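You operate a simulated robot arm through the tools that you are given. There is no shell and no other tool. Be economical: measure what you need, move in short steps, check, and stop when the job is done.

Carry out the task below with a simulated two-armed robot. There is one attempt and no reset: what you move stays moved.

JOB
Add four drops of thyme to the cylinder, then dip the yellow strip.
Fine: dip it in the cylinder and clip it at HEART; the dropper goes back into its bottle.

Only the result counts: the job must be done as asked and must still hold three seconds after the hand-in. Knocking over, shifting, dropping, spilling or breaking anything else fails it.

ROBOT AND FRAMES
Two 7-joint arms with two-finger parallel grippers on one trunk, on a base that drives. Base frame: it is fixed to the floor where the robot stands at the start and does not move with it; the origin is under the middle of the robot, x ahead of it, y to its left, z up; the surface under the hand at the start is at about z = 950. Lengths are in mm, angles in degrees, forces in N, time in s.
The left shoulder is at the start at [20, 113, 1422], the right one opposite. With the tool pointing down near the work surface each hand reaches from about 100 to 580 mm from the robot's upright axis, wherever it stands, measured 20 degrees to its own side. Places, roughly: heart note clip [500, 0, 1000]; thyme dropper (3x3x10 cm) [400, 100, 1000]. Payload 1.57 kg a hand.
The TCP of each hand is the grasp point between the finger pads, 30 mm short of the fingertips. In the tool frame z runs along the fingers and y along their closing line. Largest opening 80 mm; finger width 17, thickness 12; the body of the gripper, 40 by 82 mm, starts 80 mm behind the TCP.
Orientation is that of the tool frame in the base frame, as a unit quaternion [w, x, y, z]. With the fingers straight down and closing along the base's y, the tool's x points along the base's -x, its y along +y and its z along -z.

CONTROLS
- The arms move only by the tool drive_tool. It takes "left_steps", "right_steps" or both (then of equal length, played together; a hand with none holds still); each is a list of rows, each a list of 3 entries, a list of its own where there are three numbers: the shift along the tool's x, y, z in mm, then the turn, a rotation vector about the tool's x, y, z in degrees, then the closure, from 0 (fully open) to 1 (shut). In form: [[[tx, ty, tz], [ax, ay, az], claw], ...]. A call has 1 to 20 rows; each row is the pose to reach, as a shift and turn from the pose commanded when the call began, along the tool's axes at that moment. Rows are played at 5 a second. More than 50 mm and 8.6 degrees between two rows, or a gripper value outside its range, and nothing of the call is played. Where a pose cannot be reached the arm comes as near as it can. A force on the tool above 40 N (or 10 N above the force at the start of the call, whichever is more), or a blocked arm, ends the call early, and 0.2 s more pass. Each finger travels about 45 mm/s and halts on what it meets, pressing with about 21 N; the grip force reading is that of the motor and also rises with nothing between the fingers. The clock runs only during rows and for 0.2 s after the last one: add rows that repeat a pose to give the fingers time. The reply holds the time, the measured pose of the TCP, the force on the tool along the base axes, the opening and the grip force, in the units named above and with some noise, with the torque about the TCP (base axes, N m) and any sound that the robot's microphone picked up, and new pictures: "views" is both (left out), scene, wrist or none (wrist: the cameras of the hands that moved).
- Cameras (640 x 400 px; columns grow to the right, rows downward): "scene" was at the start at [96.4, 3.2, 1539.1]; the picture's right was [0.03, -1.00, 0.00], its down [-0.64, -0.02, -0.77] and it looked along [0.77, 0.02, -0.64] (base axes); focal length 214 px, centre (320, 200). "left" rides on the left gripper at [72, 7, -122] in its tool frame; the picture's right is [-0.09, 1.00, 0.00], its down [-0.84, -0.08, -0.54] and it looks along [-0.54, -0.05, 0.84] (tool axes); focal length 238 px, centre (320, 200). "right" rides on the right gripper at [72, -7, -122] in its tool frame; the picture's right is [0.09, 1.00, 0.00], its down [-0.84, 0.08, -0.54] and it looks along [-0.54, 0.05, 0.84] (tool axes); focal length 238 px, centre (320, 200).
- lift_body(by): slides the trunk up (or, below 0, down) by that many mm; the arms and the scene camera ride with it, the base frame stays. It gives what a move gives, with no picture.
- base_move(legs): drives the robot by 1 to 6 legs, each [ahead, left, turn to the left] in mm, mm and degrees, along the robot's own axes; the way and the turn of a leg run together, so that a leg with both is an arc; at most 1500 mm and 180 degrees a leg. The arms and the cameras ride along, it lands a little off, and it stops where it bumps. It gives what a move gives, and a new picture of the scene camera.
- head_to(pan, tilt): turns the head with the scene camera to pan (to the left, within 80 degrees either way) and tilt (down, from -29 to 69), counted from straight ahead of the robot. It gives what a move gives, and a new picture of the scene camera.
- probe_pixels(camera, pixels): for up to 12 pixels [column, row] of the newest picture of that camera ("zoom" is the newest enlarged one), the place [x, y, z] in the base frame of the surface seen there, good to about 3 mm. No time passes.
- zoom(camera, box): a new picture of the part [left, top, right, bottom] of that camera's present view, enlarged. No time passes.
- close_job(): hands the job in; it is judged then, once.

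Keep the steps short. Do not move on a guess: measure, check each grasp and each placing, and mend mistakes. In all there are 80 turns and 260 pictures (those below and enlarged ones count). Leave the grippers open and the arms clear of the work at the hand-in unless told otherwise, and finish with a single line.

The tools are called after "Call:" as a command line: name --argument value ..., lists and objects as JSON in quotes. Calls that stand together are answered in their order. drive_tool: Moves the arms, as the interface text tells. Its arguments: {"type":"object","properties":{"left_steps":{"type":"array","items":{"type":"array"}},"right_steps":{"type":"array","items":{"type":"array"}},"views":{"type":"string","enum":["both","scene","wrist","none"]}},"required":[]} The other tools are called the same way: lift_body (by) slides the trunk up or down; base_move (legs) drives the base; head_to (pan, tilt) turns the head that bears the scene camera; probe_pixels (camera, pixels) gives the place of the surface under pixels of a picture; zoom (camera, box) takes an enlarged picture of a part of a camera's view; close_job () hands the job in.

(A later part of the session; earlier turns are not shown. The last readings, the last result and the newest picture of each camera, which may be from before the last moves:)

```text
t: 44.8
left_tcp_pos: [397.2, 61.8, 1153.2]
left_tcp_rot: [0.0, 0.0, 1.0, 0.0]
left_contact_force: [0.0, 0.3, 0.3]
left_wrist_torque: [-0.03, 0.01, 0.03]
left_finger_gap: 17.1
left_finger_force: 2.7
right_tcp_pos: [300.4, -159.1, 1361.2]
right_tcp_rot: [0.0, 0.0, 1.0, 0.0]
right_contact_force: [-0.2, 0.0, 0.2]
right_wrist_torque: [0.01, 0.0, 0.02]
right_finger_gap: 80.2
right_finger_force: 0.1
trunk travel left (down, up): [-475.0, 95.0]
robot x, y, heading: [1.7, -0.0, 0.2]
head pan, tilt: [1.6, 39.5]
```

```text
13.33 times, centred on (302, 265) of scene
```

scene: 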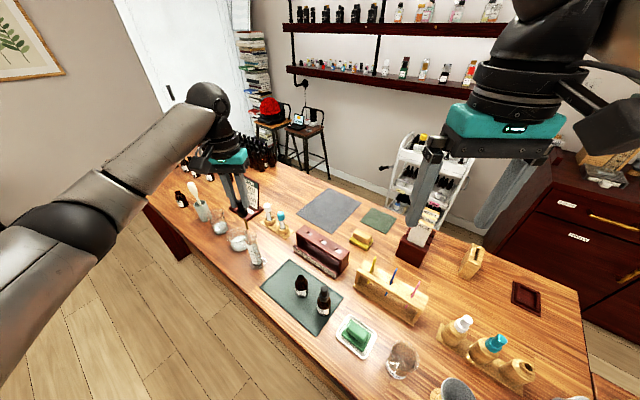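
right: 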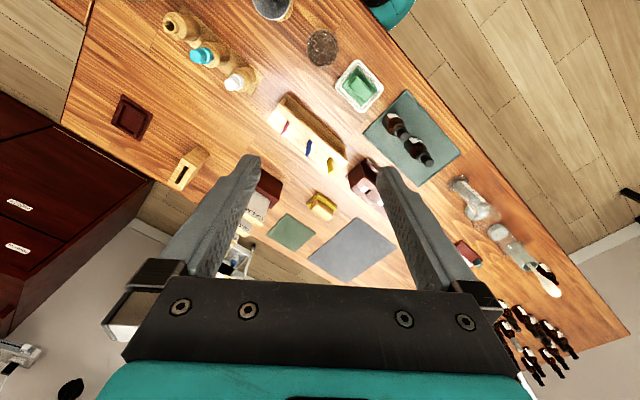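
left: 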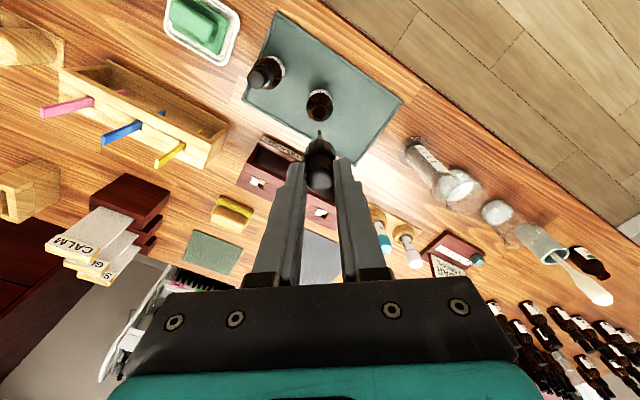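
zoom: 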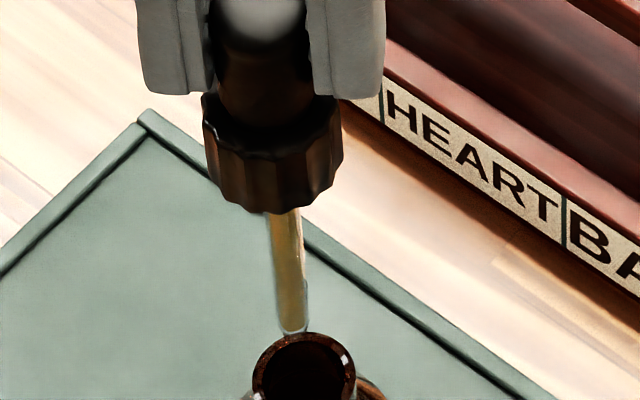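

Alignment is fine, with the tip over the mouth. I'll release five drops by pulses and check the level.

Call:
drive_tool --left_steps '[[[0, 0, 0], [0, 0, 0], 0.812], [[0, 0, 0], [0, 0, 0], 0.812], [[0, 0, 0], [0, 0, 0], 0.804], [[0, 0, 0], [0, 0, 0], 0.804], [[0, 0, 0], [0, 0, 0], 0.812], [[0, 0, 0], [0, 0, 0], 0.812], [[0, 0, 0], [0, 0, 0], 0.804], [[0, 0, 0], [0, 0, 0], 0.804], [[0, 0, 0], [0, 0, 0], 0.812], [[0, 0, 0], [0, 0, 0], 0.812], [[0, 0, 0], [0, 0, 0], 0.804], [[0, 0, 0], [0, 0, 0], 0.804], [[0, 0, 0], [0, 0, 0], 0.812], [[0, 0, 0], [0, 0, 0], 0.812], [[0, 0, 0], [0, 0, 0], 0.804], [[0, 0, 0], [0, 0, 0], 0.804], [[0, 0, 0], [0, 0, 0], 0.812], [[0, 0, 0], [0, 0, 0], 0.812], [[0, 0, 0], [0, 0, 0], 0.804], [[0, 0, 0], [0, 0, 0], 0.804]]' --views "none"

Call:
zoom --camera "scene" --box '[290, 250, 314, 280]'

```text
t: 49.0
left_tcp_pos: [398.0, 60.9, 1154.2]
left_tcp_rot: [0.0, 0.0, 1.0, 0.0]
left_contact_force: [0.1, -0.5, 0.5]
left_wrist_torque: [0.01, 0.06, -0.02]
left_finger_gap: 16.8
left_finger_force: 5.2
right_tcp_pos: [299.7, -157.4, 1361.9]
right_tcp_rot: [-0.001, 0.0, 1.0, 0.001]
right_contact_force: [0.4, 0.8, 0.1]
right_wrist_torque: [0.05, 0.01, 0.02]
right_finger_gap: 79.9
right_finger_force: 0.0
trunk travel left (down, up): [-475.0, 95.0]
robot x, y, heading: [0.1, 2.3, -0.0]
head pan, tilt: [1.6, 39.5]
```

```text
13.33 times, centred on (302, 265) of scene
```

zoom: 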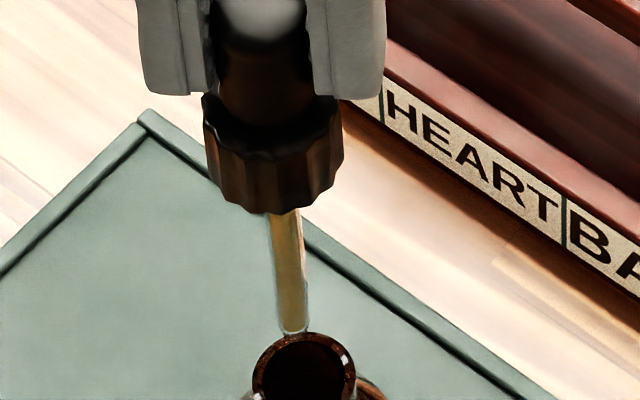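

At n=5 the level is just hidden here. I'll carry it at the safe grip to the earlier hover pose by the cylinder and compare with the 11.4 s picture.

Call:
drive_tool --left_steps '[[[0, 0, -34], [0, 0, 0], 0.804], [[0, 0, -68], [0, 0, 0], 0.804], [[-18, 28, -68], [0, 0, 0], 0.804], [[-36, 57, -68], [0, 0, 0], 0.804], [[-54, 86, -68], [0, 0, 0], 0.804], [[-72, 116, -68], [0, 0, 0], 0.804], [[-84, 136, -68], [0, 0, 0], 0.804], [[-90, 146, -68], [0, 0, 0], 0.804], [[-90, 146, -68], [0, 0, 0], 0.804]]' --views "none"

Call:
zoom --camera "scene" --box '[235, 210, 275, 270]'

Call:
zoom --camera "scene" --box '[215, 190, 295, 280]'

Call:
zoom --camera "left" --box '[295, 80, 345, 150]'

```text
t: 51.0
left_tcp_pos: [487.7, 207.8, 1219.0]
left_tcp_rot: [0.0, 0.0, 1.0, -0.001]
left_contact_force: [0.3, -0.7, -0.6]
left_wrist_torque: [0.0, 0.01, 0.0]
left_finger_gap: 16.6
left_finger_force: 5.1
right_tcp_pos: [300.0, -158.5, 1360.8]
right_tcp_rot: [0.001, 0.001, 1.0, 0.0]
right_contact_force: [0.9, -1.1, 0.1]
right_wrist_torque: [-0.02, -0.01, 0.05]
right_finger_gap: 80.1
right_finger_force: 0.1
trunk travel left (down, up): [-475.0, 95.0]
robot x, y, heading: [1.6, 1.2, 0.0]
head pan, tilt: [1.6, 39.5]
```

```text
6.67 times, centred on (255, 240) of scene
```

zoom: 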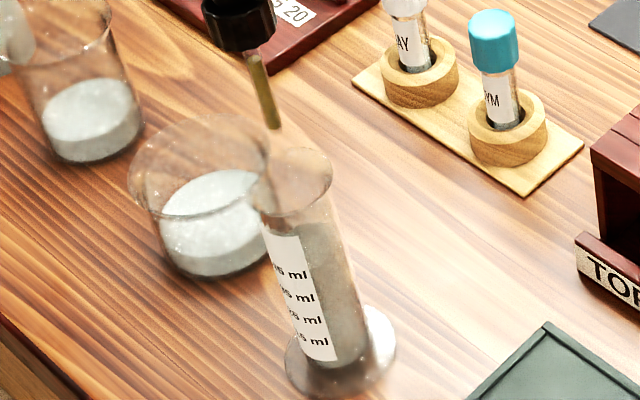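

```text
4.44 times, centred on (255, 235) of scene
```

zoom: 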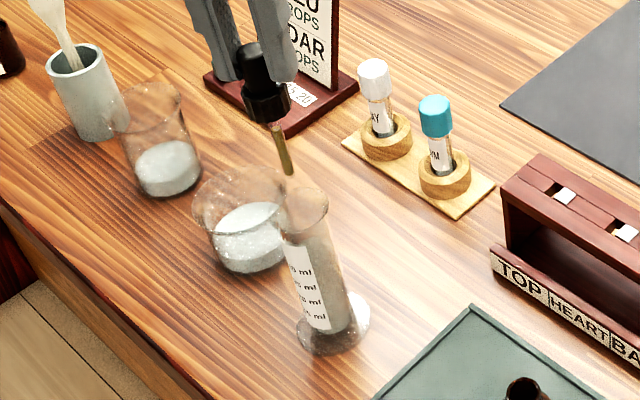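

```text
5.71 times, centred on (320, 115) of left
```

zoom: 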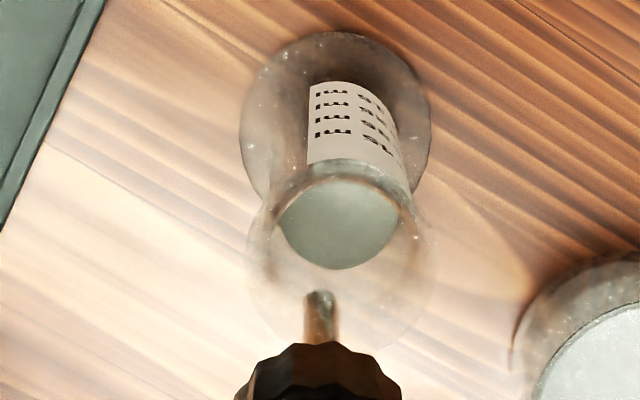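

The column here at n=5 matches the 11.4 s picture. The level went from n≈5 at 11.4 s to n≈8.8 after my pulse, so the cylinder has received 4 drops. Now I'll return the dropper over its bottle at the safe grip.

Call:
drive_tool --left_steps '[[[18, -29, 0], [0, 0, 0], 0.804], [[36, -58, 0], [0, 0, 0], 0.804], [[54, -88, 0], [0, 0, 0], 0.804], [[72, -117, 0], [0, 0, 0], 0.804], [[85, -138, 0], [0, 0, 0], 0.804], [[90, -146, 0], [0, 0, 0], 0.804], [[90, -146, 34], [0, 0, 0], 0.804], [[90, -146, 66], [0, 0, 0], 0.804], [[90, -146, 66], [0, 0, 0], 0.804]]' --views "none"

Call:
zoom --camera "scene" --box '[290, 250, 314, 280]'

Call:
zoom --camera "left" --box '[295, 95, 345, 155]'

```text
t: 53.0
left_tcp_pos: [397.5, 59.0, 1154.3]
left_tcp_rot: [0.0, 0.0, 1.0, 0.0]
left_contact_force: [0.4, -0.5, -0.4]
left_wrist_torque: [0.0, -0.01, -0.04]
left_finger_gap: 16.9
left_finger_force: 5.6
right_tcp_pos: [300.1, -156.5, 1362.3]
right_tcp_rot: [0.0, 0.001, 1.0, 0.0]
right_contact_force: [-0.2, 0.8, 0.0]
right_wrist_torque: [-0.02, 0.01, -0.01]
right_finger_gap: 79.8
right_finger_force: 0.0
trunk travel left (down, up): [-475.0, 95.0]
robot x, y, heading: [1.6, -0.5, 0.3]
head pan, tilt: [1.6, 39.5]
```

```text
13.33 times, centred on (302, 265) of scene
```

zoom: 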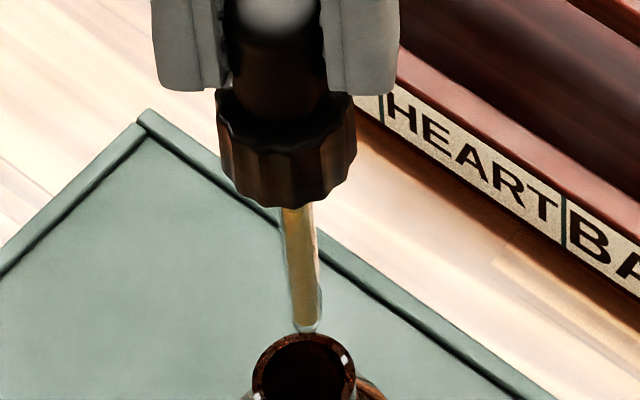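

```text
6.67 times, centred on (320, 125) of left
```

zoom: 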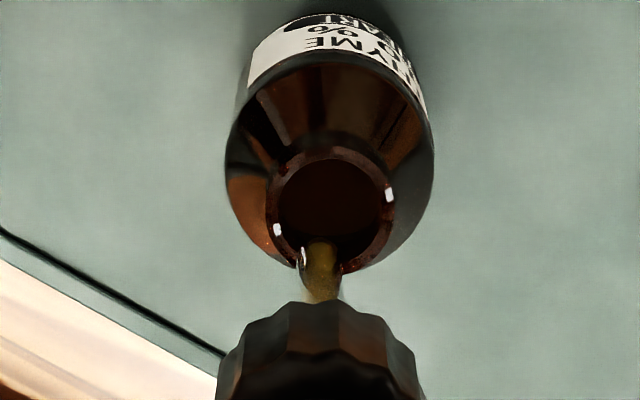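

The tip is about 2 mm to −y of the mouth's centre (column 320 vs 333 in the zoom). I'll correct by +1.5 and lower to the seat slowly.

Call:
drive_tool --left_steps '[[[0, 1.5, 10], [0, 0, 0], 0.804], [[0, 1.5, 30], [0, 0, 0], 0.804], [[0, 1.5, 50], [0, 0, 0], 0.804], [[0, 1.5, 65], [0, 0, 0], 0.804], [[0, 1.5, 74], [0, 0, 0], 0.804], [[0, 1.5, 79], [0, 0, 0], 0.804], [[0, 1.5, 81], [0, 0, 0], 0.804], [[0, 1.5, 81], [0, 0, 0], 0.804]]' --views "wrist"

Call:
zoom --camera "scene" --box '[286, 264, 318, 302]'

```text
t: 54.8
left_tcp_pos: [397.9, 62.1, 1072.3]
left_tcp_rot: [0.0, 0.0, 1.0, 0.0]
left_contact_force: [0.0, -0.2, 0.3]
left_wrist_torque: [-0.02, 0.02, -0.03]
left_finger_gap: 16.6
left_finger_force: 4.9
right_tcp_pos: [300.8, -159.7, 1362.1]
right_tcp_rot: [-0.001, 0.0, 1.0, 0.0]
right_contact_force: [0.4, 0.4, 0.0]
right_wrist_torque: [0.0, -0.01, -0.02]
right_finger_gap: 80.2
right_finger_force: 0.0
trunk travel left (down, up): [-475.0, 95.0]
robot x, y, heading: [1.6, 0.1, -0.2]
head pan, tilt: [1.6, 39.5]
```

left: 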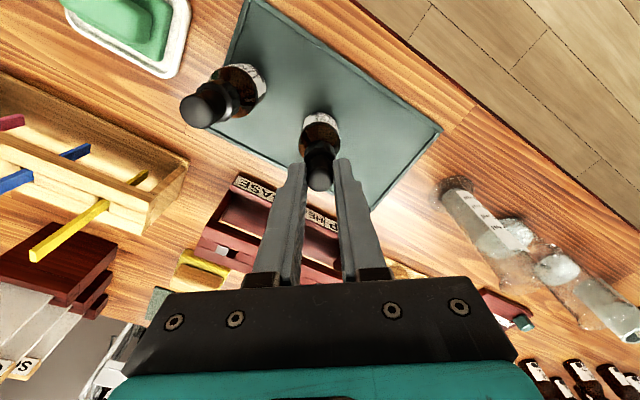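

```text
10.53 times, centred on (302, 283) of scene
```

zoom: 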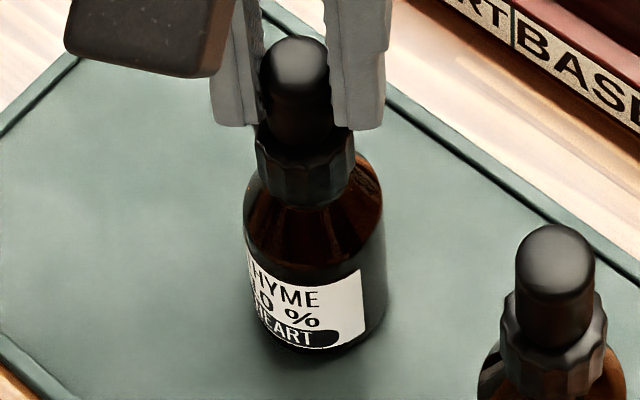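

The dropper is seated: bulb top at row 37 and collar at row 205, the same as at the start. I'll nudge down 1 mm, open gently, rise, and check.

Call:
drive_tool --left_steps '[[[0, 0, 1], [0, 0, 0], 0.804], [[0, 0, 1], [0, 0, 0], 0.78], [[0, 0, 1], [0, 0, 0], 0.7], [[0, 0, 1], [0, 0, 0], 0.5], [[0, 0, 1], [0, 0, 0], 0.5], [[0, 0, -20], [0, 0, 0], 0.5], [[0, 0, -60], [0, 0, 0], 0.5], [[0, 0, -100], [0, 0, 0], 0.5], [[0, 0, -130], [0, 0, 0], 0.5]]' --views "scene"

Call:
zoom --camera "scene" --box '[286, 264, 318, 302]'

Call:
zoom --camera "scene" --box '[340, 240, 440, 330]'

Call:
zoom --camera "right" --box '[260, 80, 400, 200]'

```text
t: 56.8
left_tcp_pos: [397.7, 60.6, 1204.3]
left_tcp_rot: [0.0, 0.0, 1.0, 0.0]
left_contact_force: [0.8, 0.7, -0.1]
left_wrist_torque: [-0.02, -0.01, 0.0]
left_finger_gap: 40.0
left_finger_force: 0.1
right_tcp_pos: [300.3, -159.0, 1362.2]
right_tcp_rot: [0.0, 0.002, 1.0, 0.0]
right_contact_force: [0.1, -0.2, 0.0]
right_wrist_torque: [-0.01, -0.02, 0.0]
right_finger_gap: 79.8
right_finger_force: 0.1
trunk travel left (down, up): [-475.0, 95.0]
robot x, y, heading: [1.1, 3.6, 0.0]
head pan, tilt: [1.6, 39.5]
```

scene: 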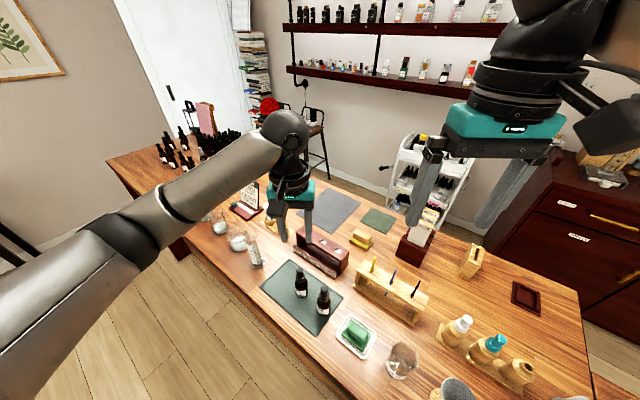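

```text
10.53 times, centred on (302, 283) of scene
```

zoom: 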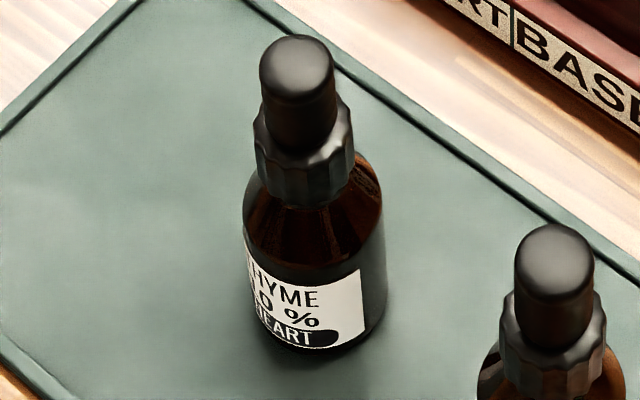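

```text
4.44 times, centred on (390, 285) of scene
```

zoom: 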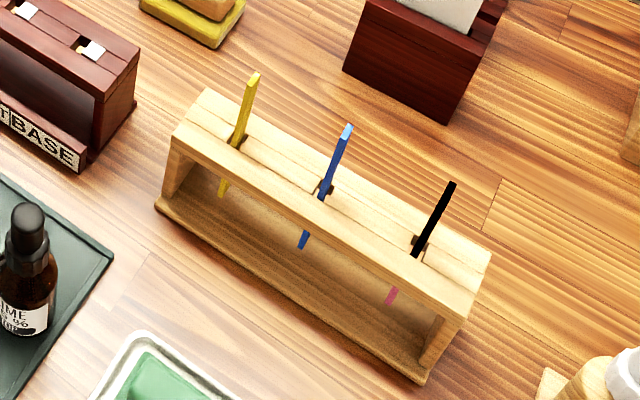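

```text
3.33 times, centred on (330, 140) of right
```

zoom: 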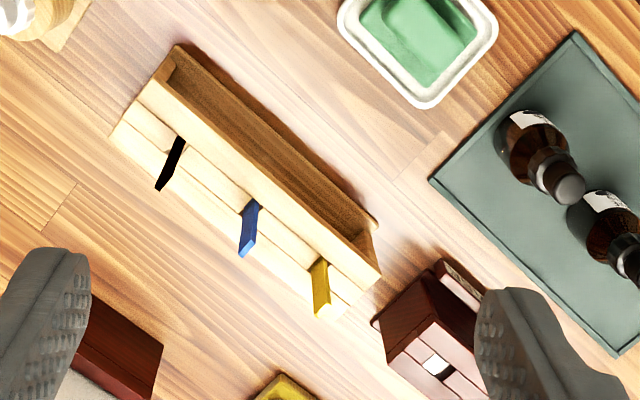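

The thyme bottle looks as it did at the start, with the dropper seated. The yellow strip stands in the rack at about (424,−128), from z about 955 to 1085. I'll move the right hand away to its side and bring the open left hand above the rack to look.

Call:
drive_tool --left_steps '[[[0, 0, -20], [0, 0, 0], 0], [[0, 0, -20], [0, 0, 0], 0], [[-3, -20, -20], [0, 0, 0], 0], [[-6, -60, -20], [0, 0, 0], 0], [[-10, -100, -20], [0, 0, 0], 0], [[-14, -140, -20], [0, 0, 0], 0], [[-16, -180, -20], [0, 0, 0], 0], [[-16, -180, -20], [0, 0, 0], 0]]' --right_steps '[[[20, -30, 0], [0, 0, 0], 0], [[40, -60, 0], [0, 0, 0], 0], [[60, -90, 0], [0, 0, 0], 0], [[80, -120, 0], [0, 0, 0], 0], [[100, -150, 0], [0, 0, 0], 0], [[100, -180, 0], [0, 0, 0], 0], [[100, -180, 0], [0, 0, 0], 0], [[100, -180, 0], [0, 0, 0], 0]]'

Call:
zoom --camera "left" --box '[260, 60, 400, 200]'

```text
t: 58.6
left_tcp_pos: [413.6, -116.4, 1222.6]
left_tcp_rot: [0.0, 0.0, 1.0, 0.0]
left_contact_force: [0.5, 0.0, 0.8]
left_wrist_torque: [-0.03, 0.04, 0.01]
left_finger_gap: 80.2
left_finger_force: 0.1
right_tcp_pos: [199.7, -338.4, 1360.2]
right_tcp_rot: [0.0, 0.001, 1.0, 0.001]
right_contact_force: [0.1, 0.2, 0.7]
right_wrist_torque: [-0.01, -0.01, -0.02]
right_finger_gap: 79.7
right_finger_force: 0.0
trunk travel left (down, up): [-475.0, 95.0]
robot x, y, heading: [-1.1, -1.6, 0.0]
head pan, tilt: [1.6, 39.5]
```

scene: 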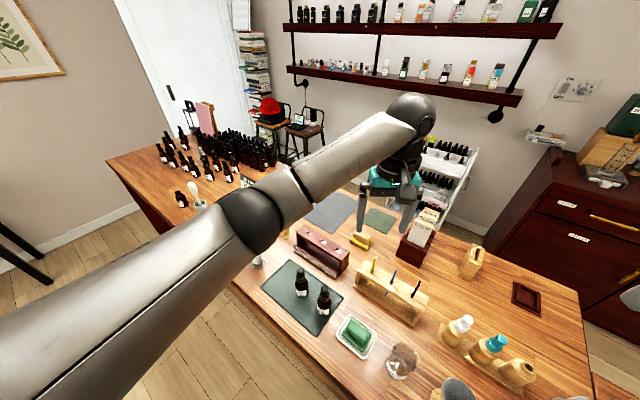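
right: 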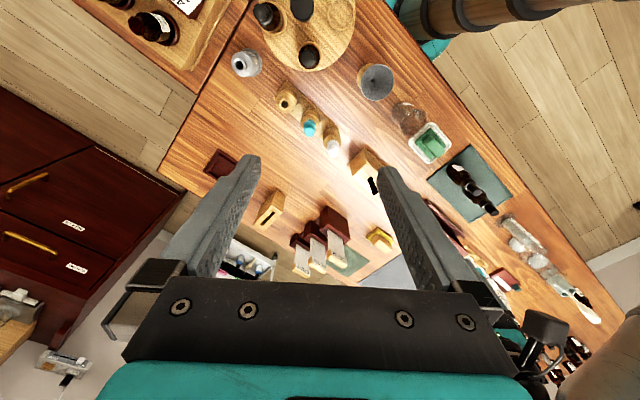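
left: 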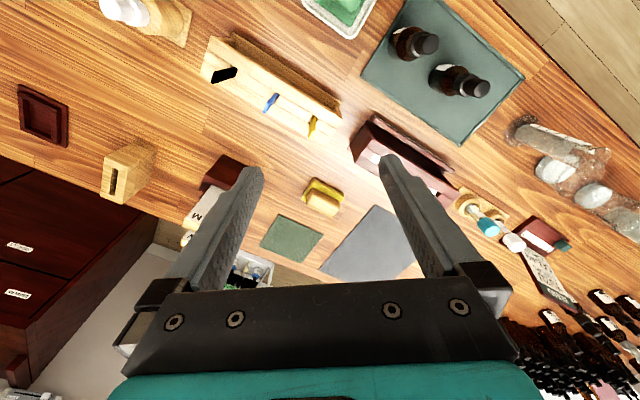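

```text
2.86 times, centred on (330, 130) of left
```

zoom: 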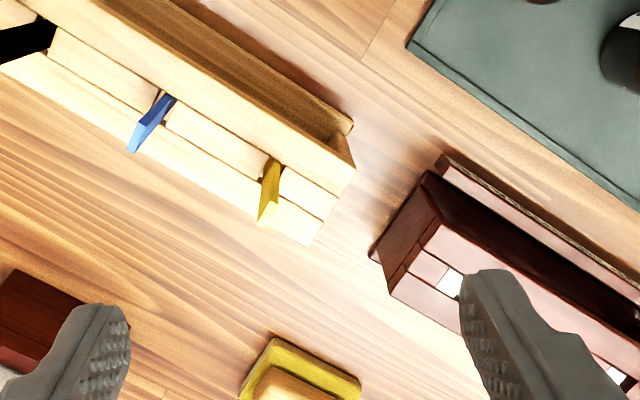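

I'll zoom in on the yellow strip's top to find how its flat face is turned.

Call:
zoom --camera "left" --box '[300, 105, 330, 145]'

Call:
zoom --camera "scene" --box '[360, 250, 390, 290]'

Call:
probe_pixels --camera "left" --pixels '[[312, 136], [313, 130], [314, 124], [315, 119], [300, 117], [330, 133], [317, 110], [266, 86]]'

Call:
zoom --camera "scene" --box '[300, 225, 350, 270]'

```text
10.00 times, centred on (315, 125) of left
```

zoom: 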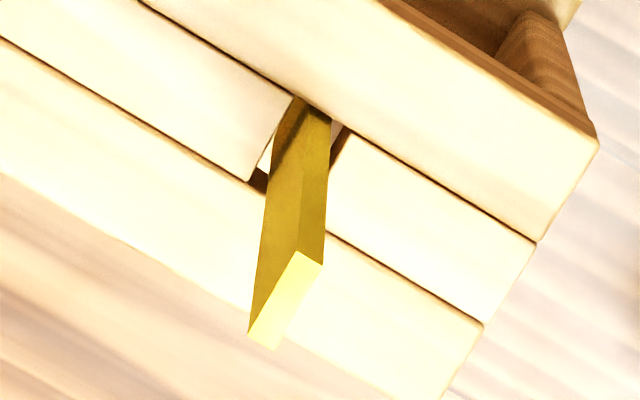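

```text
10.00 times, centred on (375, 270) of scene
```

zoom: 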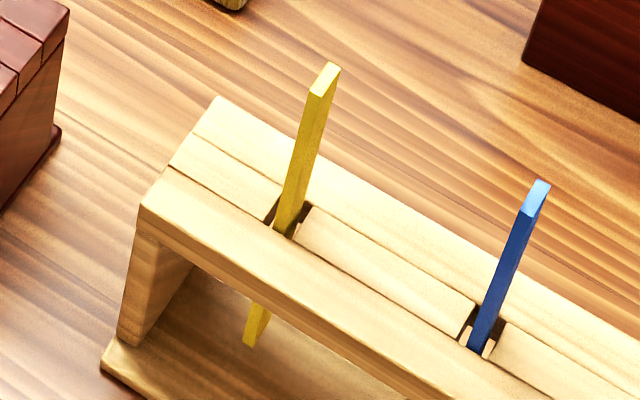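

```text
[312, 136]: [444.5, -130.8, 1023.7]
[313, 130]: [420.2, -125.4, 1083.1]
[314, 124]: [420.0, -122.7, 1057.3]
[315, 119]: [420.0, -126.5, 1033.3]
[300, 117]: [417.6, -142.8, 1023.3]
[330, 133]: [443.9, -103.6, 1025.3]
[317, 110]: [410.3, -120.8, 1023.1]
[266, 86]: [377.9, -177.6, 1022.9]
```

```text
8.89 times, centred on (325, 248) of scene
```

zoom: 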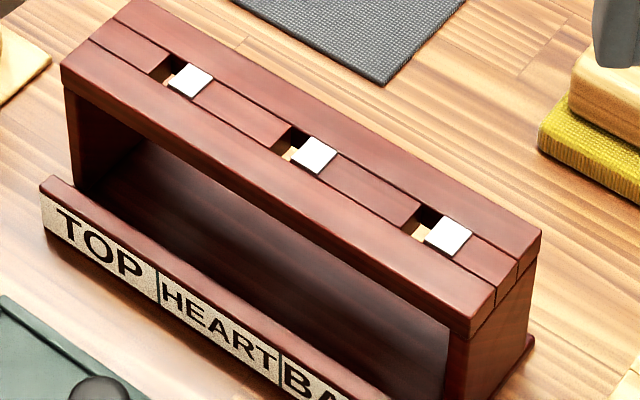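

The strip is about 10 mm wide across the rack and 3 mm thick along it. The rack runs along (.57,.82), the same as the clip block, so no turn is needed between them. I'll rotate the hand by 35° so the fingers close along the rack, and descend to just above the strip top.

Call:
drive_tool --left_steps '[[[-2, -2, 10], [0, 0, 7], 0.3], [[-4, -4, 20], [0, 0, 14], 0.4], [[-6, -6, 35], [0, 0, 21], 0.4], [[-8, -8, 50], [0, 0, 28], 0.4], [[-9, -9, 70], [0, 0, 35], 0.4], [[-9, -9, 70], [0, 0, 35], 0.4]]'

Call:
zoom --camera "left" --box '[260, 80, 380, 200]'

```text
t: 60.0
left_tcp_pos: [424.8, -127.2, 1152.7]
left_tcp_rot: [0.0, 0.301, 0.954, 0.0]
left_contact_force: [0.8, -0.5, -0.4]
left_wrist_torque: [-0.02, 0.0, 0.01]
left_finger_gap: 48.0
left_finger_force: 0.0
right_tcp_pos: [199.7, -341.2, 1359.7]
right_tcp_rot: [0.001, 0.001, 1.0, 0.0]
right_contact_force: [0.4, -0.1, 0.2]
right_wrist_torque: [0.03, 0.0, -0.01]
right_finger_gap: 80.2
right_finger_force: 0.1
trunk travel left (down, up): [-475.0, 95.0]
robot x, y, heading: [4.0, -0.8, 0.0]
head pan, tilt: [1.6, 39.5]
```

scene: 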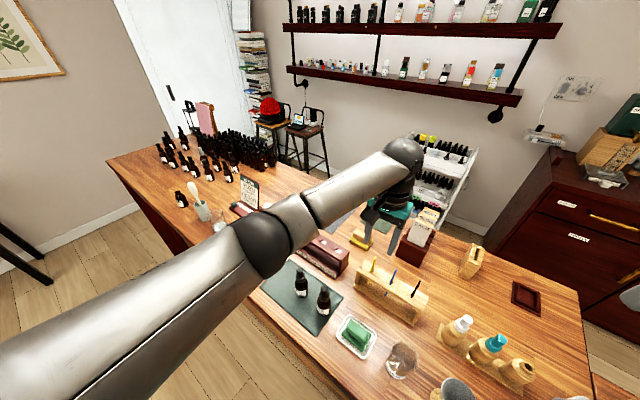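
left: 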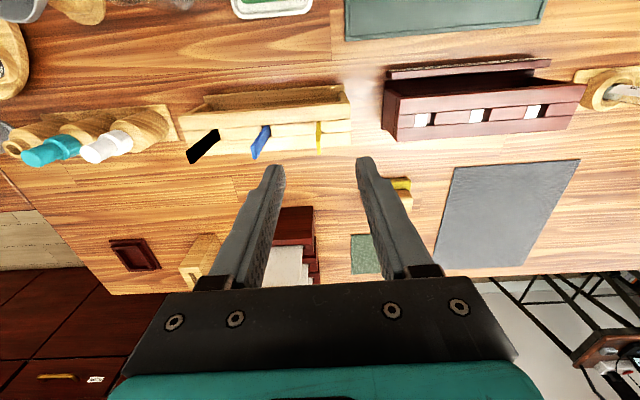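

```text
3.33 times, centred on (320, 140) of left
```

zoom: 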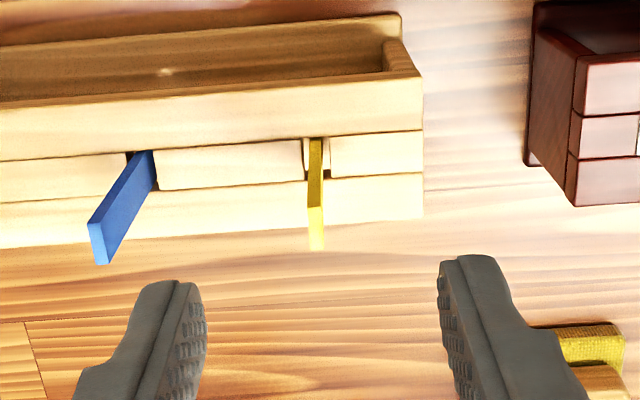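

The hand is aligned: strip at column 319 between the fingers, rack horizontal in the image. I'll descend 82 mm (tips at about z 1041, above the rack top at 1023), then close on the strip.

Call:
drive_tool --left_steps '[[[1.5, 0, 25], [0, 0, 0], 0.5], [[1.5, 0, 50], [0, 0, 0], 0.5], [[1.5, 0, 70], [0, 0, 0], 0.5], [[1.5, 0, 82], [0, 0, 0], 0.5], [[1.5, 0, 82], [0, 0, 0], 0.7], [[1.5, 0, 82], [0, 0, 0], 0.9], [[1.5, 0, 82], [0, 0, 0], 0.94], [[1.5, 0, 82], [0, 0, 0], 0.94]]' --views "wrist"

Call:
zoom --camera "left" --box '[270, 90, 370, 210]'

Call:
zoom --camera "scene" --box '[345, 225, 405, 295]'

```text
t: 61.8
left_tcp_pos: [422.8, -126.2, 1072.1]
left_tcp_rot: [0.0, 0.301, 0.954, 0.0]
left_contact_force: [-0.1, -0.2, 0.5]
left_wrist_torque: [0.0, -0.03, 0.0]
left_finger_gap: 4.8
left_finger_force: 0.1
right_tcp_pos: [198.7, -339.8, 1360.7]
right_tcp_rot: [0.0, 0.001, 1.0, 0.0]
right_contact_force: [-0.3, -0.3, -0.3]
right_wrist_torque: [-0.03, -0.01, 0.02]
right_finger_gap: 79.9
right_finger_force: 0.1
trunk travel left (down, up): [-475.0, 95.0]
robot x, y, heading: [3.7, -1.1, 0.3]
head pan, tilt: [1.6, 39.5]
```

left: 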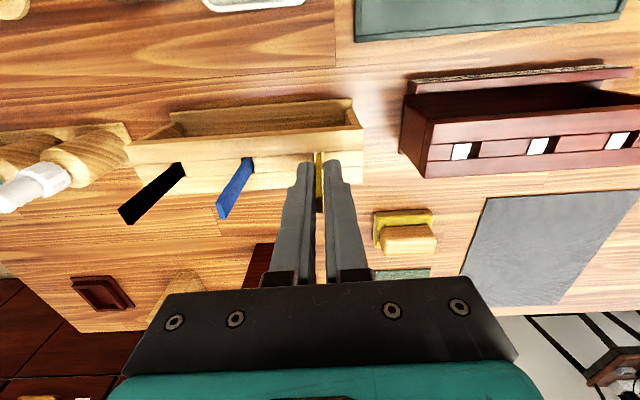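

```text
3.33 times, centred on (320, 150) of left
```

zoom: 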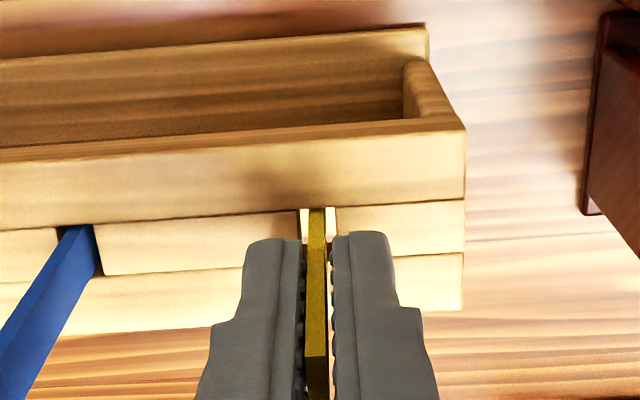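

```text
5.71 times, centred on (375, 260) of scene
```

zoom: 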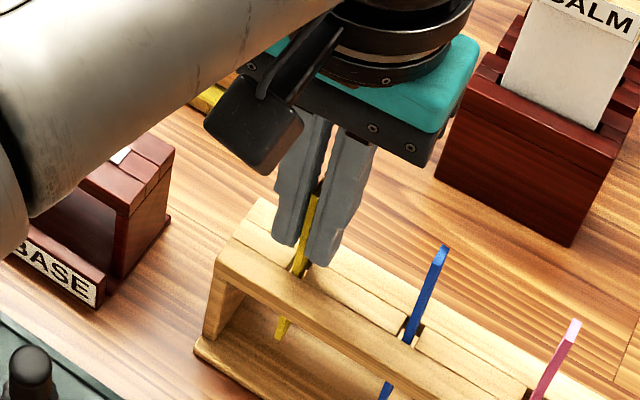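

The strip is between the pads with a gap of 4.8 and no contact yet. I'll close on it.

Call:
drive_tool --left_steps '[[[0, 0, 0], [0, 0, 0], 0.96], [[0, 0, 0], [0, 0, 0], 0.98], [[0, 0, 0], [0, 0, 0], 1.0], [[0, 0, 0], [0, 0, 0], 1.0], [[0, 0, 0], [0, 0, 0], 1.0]]' --views "none"

Call:
zoom --camera "left" --box '[270, 90, 370, 210]'

```text
t: 63.0
left_tcp_pos: [423.4, -126.4, 1071.3]
left_tcp_rot: [0.001, 0.301, 0.954, 0.0]
left_contact_force: [1.3, -0.6, 0.2]
left_wrist_torque: [-0.01, -0.02, -0.01]
left_finger_gap: 2.4
left_finger_force: 12.1
right_tcp_pos: [199.3, -339.6, 1360.1]
right_tcp_rot: [0.0, 0.002, 1.0, 0.0]
right_contact_force: [-0.5, -0.4, 0.4]
right_wrist_torque: [0.02, 0.01, 0.01]
right_finger_gap: 79.9
right_finger_force: 0.0
trunk travel left (down, up): [-475.0, 95.0]
robot x, y, heading: [2.1, 1.4, 0.0]
head pan, tilt: [1.6, 39.5]
```

```text
3.33 times, centred on (320, 150) of left
```

zoom: 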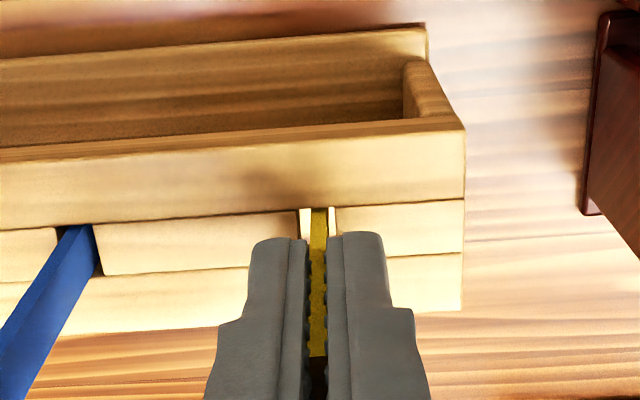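

Gripped at 12 N with a gap of 2.4. I'll lift straight up, slowly at first.

Call:
drive_tool --left_steps '[[[0, 0, -4], [0, 0, 0], 1], [[0, 0, -12], [0, 0, 0], 1], [[0, 0, -25], [0, 0, 0], 1], [[0, 0, -45], [0, 0, 0], 1], [[0, 0, -70], [0, 0, 0], 1], [[0, 0, -95], [0, 0, 0], 1], [[0, 0, -120], [0, 0, 0], 1], [[0, 0, -145], [0, 0, 0], 1], [[0, 0, -155], [0, 0, 0], 1], [[0, 0, -155], [0, 0, 0], 1]]'

Call:
zoom --camera "scene" --box '[340, 200, 420, 290]'

Call:
zoom --camera "left" --box '[260, 80, 380, 220]'

```text
t: 65.2
left_tcp_pos: [423.1, -126.9, 1227.7]
left_tcp_rot: [-0.001, 0.3, 0.954, -0.001]
left_contact_force: [0.6, -0.2, 0.2]
left_wrist_torque: [0.0, 0.02, 0.03]
left_finger_gap: 2.4
left_finger_force: 11.7
right_tcp_pos: [199.6, -340.2, 1359.7]
right_tcp_rot: [0.0, 0.001, 1.0, 0.0]
right_contact_force: [-0.2, 0.1, -0.8]
right_wrist_torque: [-0.01, 0.02, 0.02]
right_finger_gap: 80.1
right_finger_force: 0.2
trunk travel left (down, up): [-475.0, 95.0]
robot x, y, heading: [0.5, 4.0, -0.0]
head pan, tilt: [1.6, 39.5]
```

scene: 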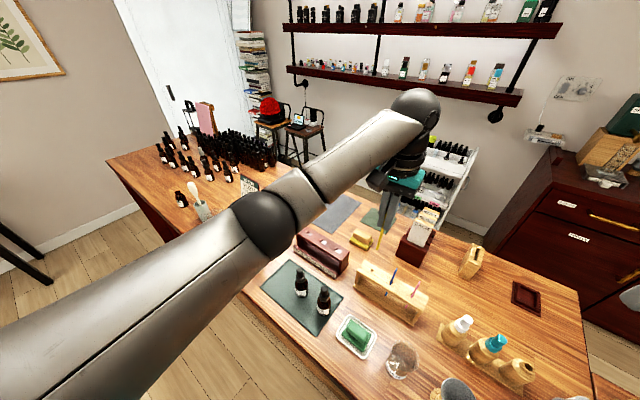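
left: 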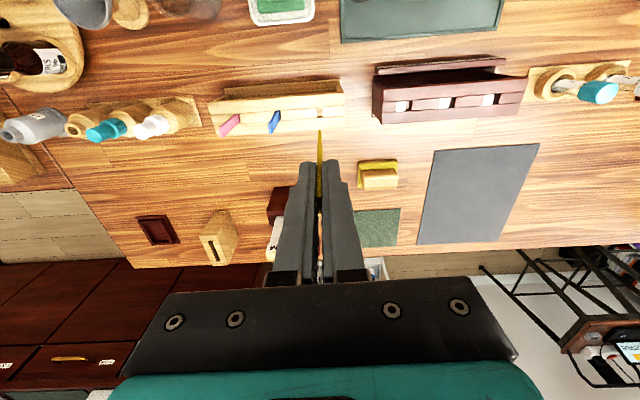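

```text
4.44 times, centred on (380, 245) of scene
```

zoom: 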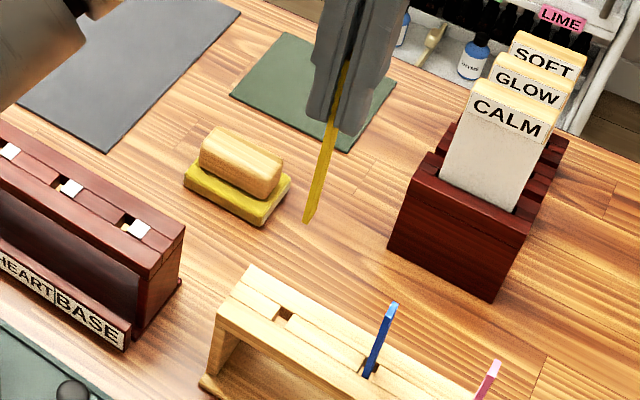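

```text
2.86 times, centred on (320, 150) of left
```

zoom: 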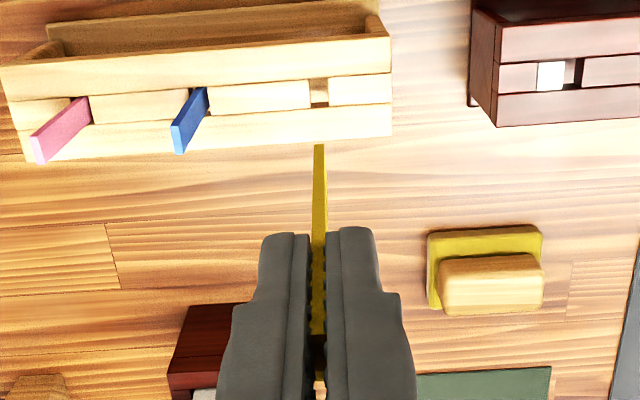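

The strip is held and hangs straight, with its bottom about 115 mm below the TCP (z 1113). I'll carry it over the cylinder at (491,211), about 40 mm clear above the rim.

Call:
drive_tool --left_steps '[[[10, 22, -10], [0, 0, 0], 1], [[26, 59, -10], [0, 0, 0], 1], [[43, 98, -10], [0, 0, 0], 1], [[60, 137, -10], [0, 0, 0], 1], [[77, 176, -10], [0, 0, 0], 1], [[94, 215, -10], [0, 0, 0], 1], [[111, 254, -10], [0, 0, 0], 1], [[126, 288, -10], [0, 0, 0], 1], [[135, 309, -10], [0, 0, 0], 1], [[138.3, 316.2, -10], [0, 0, 0], 1], [[138.3, 316.2, -10], [0, 0, 0], 1]]'

Call:
zoom --camera "scene" --box '[215, 190, 295, 280]'

Call:
zoom --camera "left" --box '[280, 70, 360, 170]'

```text
t: 67.6
left_tcp_pos: [489.8, 211.4, 1236.4]
left_tcp_rot: [0.0, 0.302, 0.953, 0.0]
left_contact_force: [-0.3, 0.8, 0.3]
left_wrist_torque: [-0.02, -0.05, 0.03]
left_finger_gap: 2.4
left_finger_force: 12.4
right_tcp_pos: [198.7, -339.1, 1359.9]
right_tcp_rot: [0.0, 0.001, 1.0, 0.0]
right_contact_force: [-0.2, 0.6, -0.6]
right_wrist_torque: [-0.01, 0.01, -0.01]
right_finger_gap: 80.0
right_finger_force: 0.0
trunk travel left (down, up): [-475.0, 95.0]
robot x, y, heading: [-0.4, 5.6, 0.0]
head pan, tilt: [1.6, 39.5]
```

scene: 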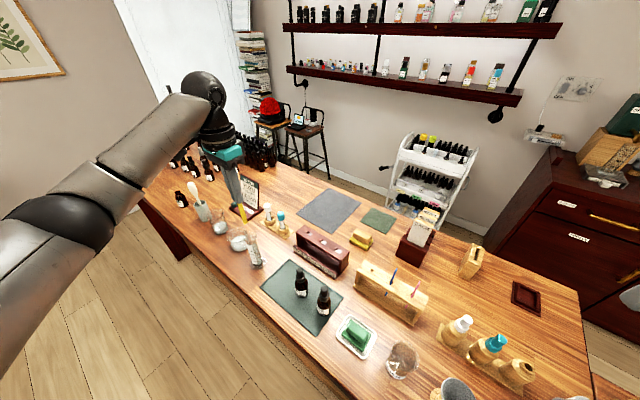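
left: 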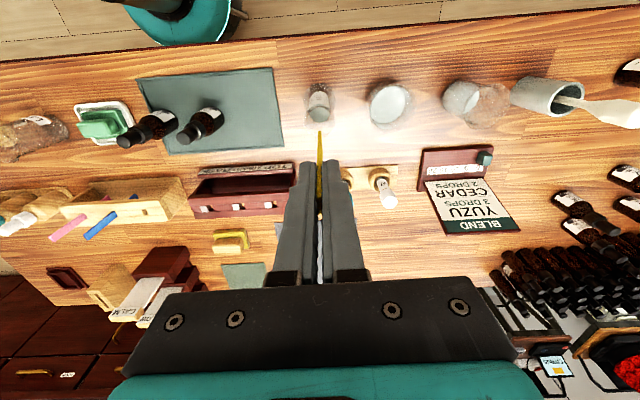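

```text
4.44 times, centred on (255, 235) of scene
```

zoom: 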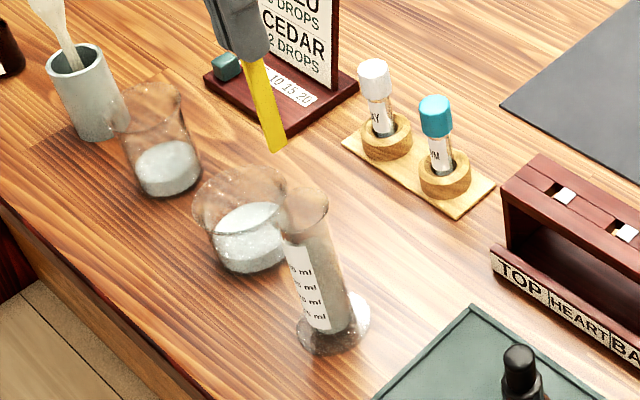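

```text
4.00 times, centred on (320, 120) of left
```

zoom: 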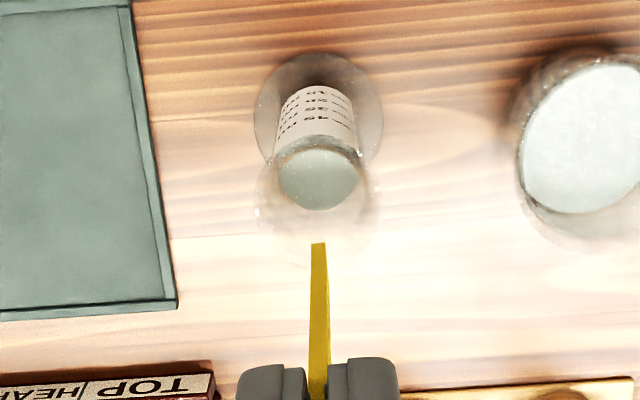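

Alignment is good: the cylinder's liquid is centred at column 319.5 and within 1–3 mm lengthwise. I'll lower the strip into the cylinder, stopping with the fingertips about 10 mm above the rim.

Call:
drive_tool --left_steps '[[[-1.5, 0, 20], [0, 0, 0], 1], [[-1.5, 0, 38], [0, 0, 0], 1], [[-1.5, 0, 50], [0, 0, 0], 1], [[-1.5, 0, 62], [0, 0, 0], 1], [[-1.5, 0, 62], [0, 0, 0], 1]]' --views "none"

Call:
zoom --camera "scene" --box '[235, 210, 275, 270]'

Call:
zoom --camera "left" --box '[290, 85, 350, 165]'

```text
t: 68.8
left_tcp_pos: [492.3, 210.7, 1174.1]
left_tcp_rot: [0.0, 0.301, 0.954, 0.001]
left_contact_force: [-0.4, -0.2, 1.3]
left_wrist_torque: [0.05, 0.03, 0.02]
left_finger_gap: 2.4
left_finger_force: 12.2
right_tcp_pos: [199.8, -340.4, 1360.5]
right_tcp_rot: [-0.001, 0.001, 1.0, 0.0]
right_contact_force: [0.1, -0.8, 0.4]
right_wrist_torque: [-0.02, 0.02, -0.02]
right_finger_gap: 80.1
right_finger_force: 0.1
trunk travel left (down, up): [-475.0, 95.0]
robot x, y, heading: [0.8, -1.9, 0.0]
head pan, tilt: [1.6, 39.5]
```

```text
6.67 times, centred on (255, 240) of scene
```

zoom: 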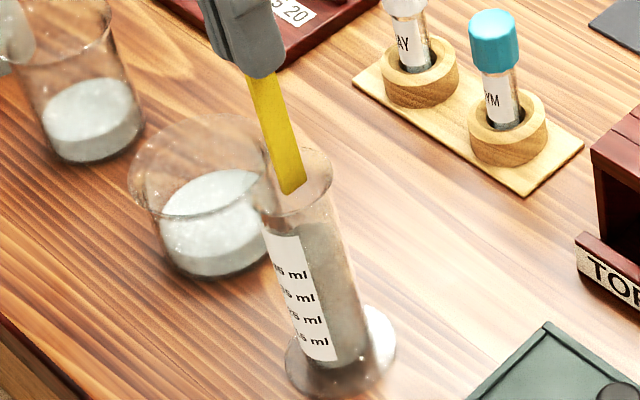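

```text
5.00 times, centred on (320, 125) of left
```

zoom: 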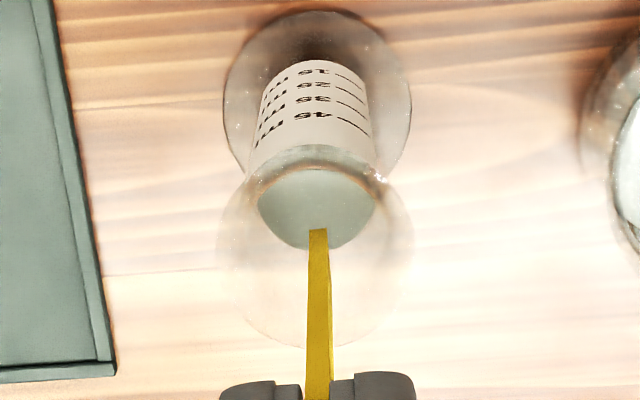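

The strip end is inside the mouth and centred. I'll lower 56 mm more to dip it (tips stay at about z 1087), hold for a second, and check.

Call:
drive_tool --left_steps '[[[0, 0, 12], [0, 0, 0], 1], [[0, 0, 25], [0, 0, 0], 1], [[0, 0, 38], [0, 0, 0], 1], [[0, 0, 50], [0, 0, 0], 1], [[0, 0, 56], [0, 0, 0], 1], [[0, 0, 56], [0, 0, 0], 1], [[0, 0, 56], [0, 0, 0], 1], [[0, 0, 56], [0, 0, 0], 1], [[0, 0, 56], [0, 0, 0], 1]]' --views "none"

Call:
zoom --camera "scene" --box '[235, 210, 275, 270]'

Call:
zoom --camera "left" --box '[290, 85, 350, 165]'

```text
t: 70.8
left_tcp_pos: [491.4, 210.0, 1118.1]
left_tcp_rot: [0.001, 0.301, 0.954, 0.0]
left_contact_force: [0.0, 0.3, 11.3]
left_wrist_torque: [-0.04, -0.17, 0.0]
left_finger_gap: 2.4
left_finger_force: 11.6
right_tcp_pos: [200.2, -339.9, 1360.7]
right_tcp_rot: [-0.001, 0.001, 1.0, 0.001]
right_contact_force: [-0.8, 0.2, 0.1]
right_wrist_torque: [0.03, 0.01, -0.02]
right_finger_gap: 79.7
right_finger_force: 0.1
trunk travel left (down, up): [-475.0, 95.0]
robot x, y, heading: [-0.6, 0.8, -0.1]
head pan, tilt: [1.6, 39.5]
```

```text
6.67 times, centred on (255, 240) of scene
```

zoom: 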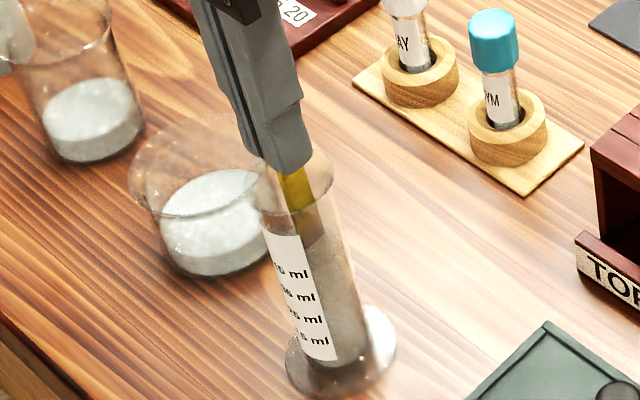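

```text
5.00 times, centred on (320, 125) of left
```

zoom: 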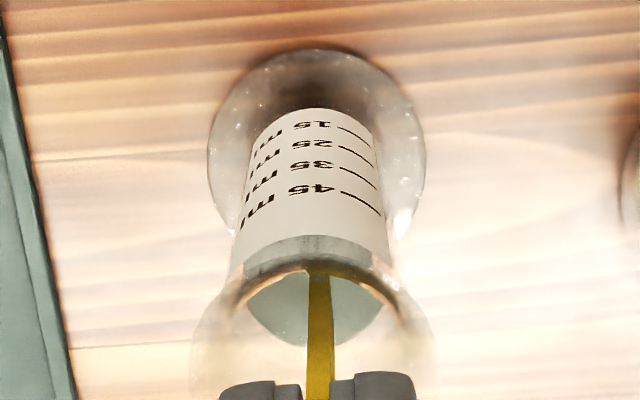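

The strip is dipped well below the surface, but the tool reads 11 N upward, so it is touching something inside. I'll raise straight out slowly and check.

Call:
drive_tool --left_steps '[[[0, 0, -4], [0, 0, 0], 1], [[0, 0, -10], [0, 0, 0], 1], [[0, 0, -10], [0, 0, 0], 1], [[0, 0, -10], [0, 0, 0], 1]]' --views "none"

Call:
zoom --camera "scene" --box '[235, 210, 275, 270]'

```text
t: 71.8
left_tcp_pos: [491.2, 209.6, 1128.3]
left_tcp_rot: [0.0, 0.3, 0.954, -0.001]
left_contact_force: [-0.3, 0.1, 0.8]
left_wrist_torque: [0.01, 0.02, 0.0]
left_finger_gap: 2.4
left_finger_force: 11.8
right_tcp_pos: [199.0, -340.5, 1360.9]
right_tcp_rot: [0.0, 0.0, 1.0, 0.001]
right_contact_force: [0.3, 0.1, 0.0]
right_wrist_torque: [-0.01, 0.01, 0.0]
right_finger_gap: 79.9
right_finger_force: 0.1
trunk travel left (down, up): [-475.0, 95.0]
robot x, y, heading: [1.6, 1.6, 0.1]
head pan, tilt: [1.6, 39.5]
```

```text
6.67 times, centred on (255, 240) of scene
```

zoom: 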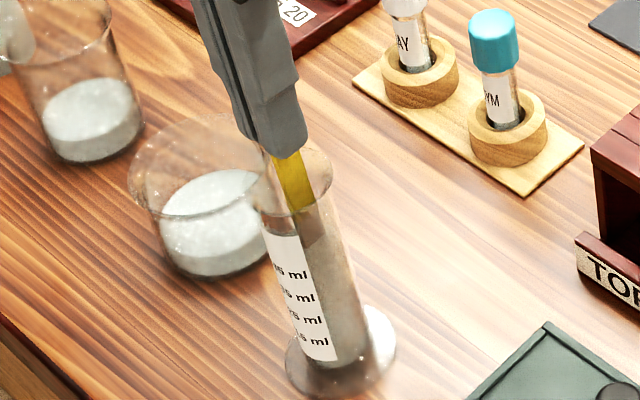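

The force is released, the strip is still in the liquid, and the cylinder is unmoved. I'll lift fully out, straight up.

Call:
drive_tool --left_steps '[[[0, 0, -10], [0, 0, 0], 1], [[0, 0, -25], [0, 0, 0], 1], [[0, 0, -45], [0, 0, 0], 1], [[0, 0, -65], [0, 0, 0], 1], [[0, 0, -90], [0, 0, 0], 1], [[0, 0, -112], [0, 0, 0], 1], [[0, 0, -112], [0, 0, 0], 1], [[0, 0, -112], [0, 0, 0], 1]]' --views "none"

Call:
zoom --camera "scene" --box '[215, 190, 295, 280]'

Call:
zoom --camera "scene" --box '[310, 232, 340, 254]'

Call:
zoom --camera "left" --box '[180, 160, 300, 225]'

```text
t: 73.6
left_tcp_pos: [490.4, 211.5, 1241.4]
left_tcp_rot: [0.0, 0.3, 0.954, -0.001]
left_contact_force: [-0.8, -0.6, 0.4]
left_wrist_torque: [-0.01, 0.02, 0.05]
left_finger_gap: 2.4
left_finger_force: 12.6
right_tcp_pos: [198.8, -338.4, 1359.9]
right_tcp_rot: [0.0, 0.001, 1.0, -0.001]
right_contact_force: [-0.1, 0.6, -0.8]
right_wrist_torque: [0.03, -0.02, -0.01]
right_finger_gap: 80.2
right_finger_force: 0.1
trunk travel left (down, up): [-475.0, 95.0]
robot x, y, heading: [0.6, -1.3, 0.1]
head pan, tilt: [1.6, 39.5]
```

```text
4.44 times, centred on (255, 235) of scene
```

zoom: 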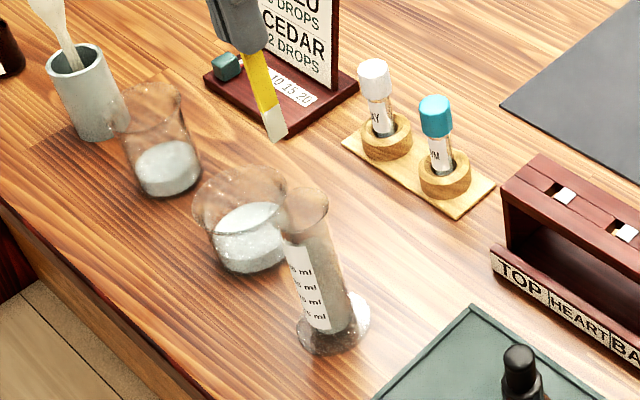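

```text
16.00 times, centred on (325, 243) of scene
```

zoom: 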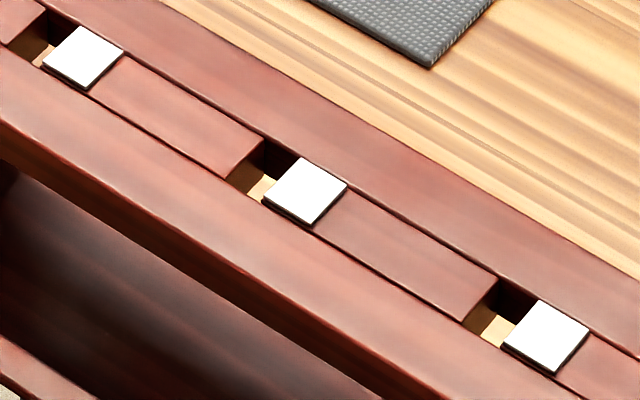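

```text
5.33 times, centred on (240, 192) of left
```

zoom: 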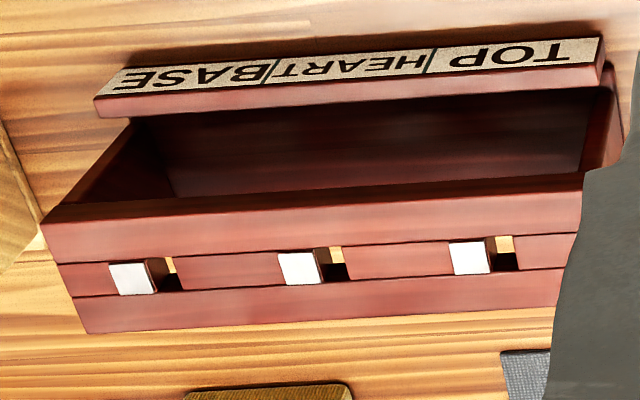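

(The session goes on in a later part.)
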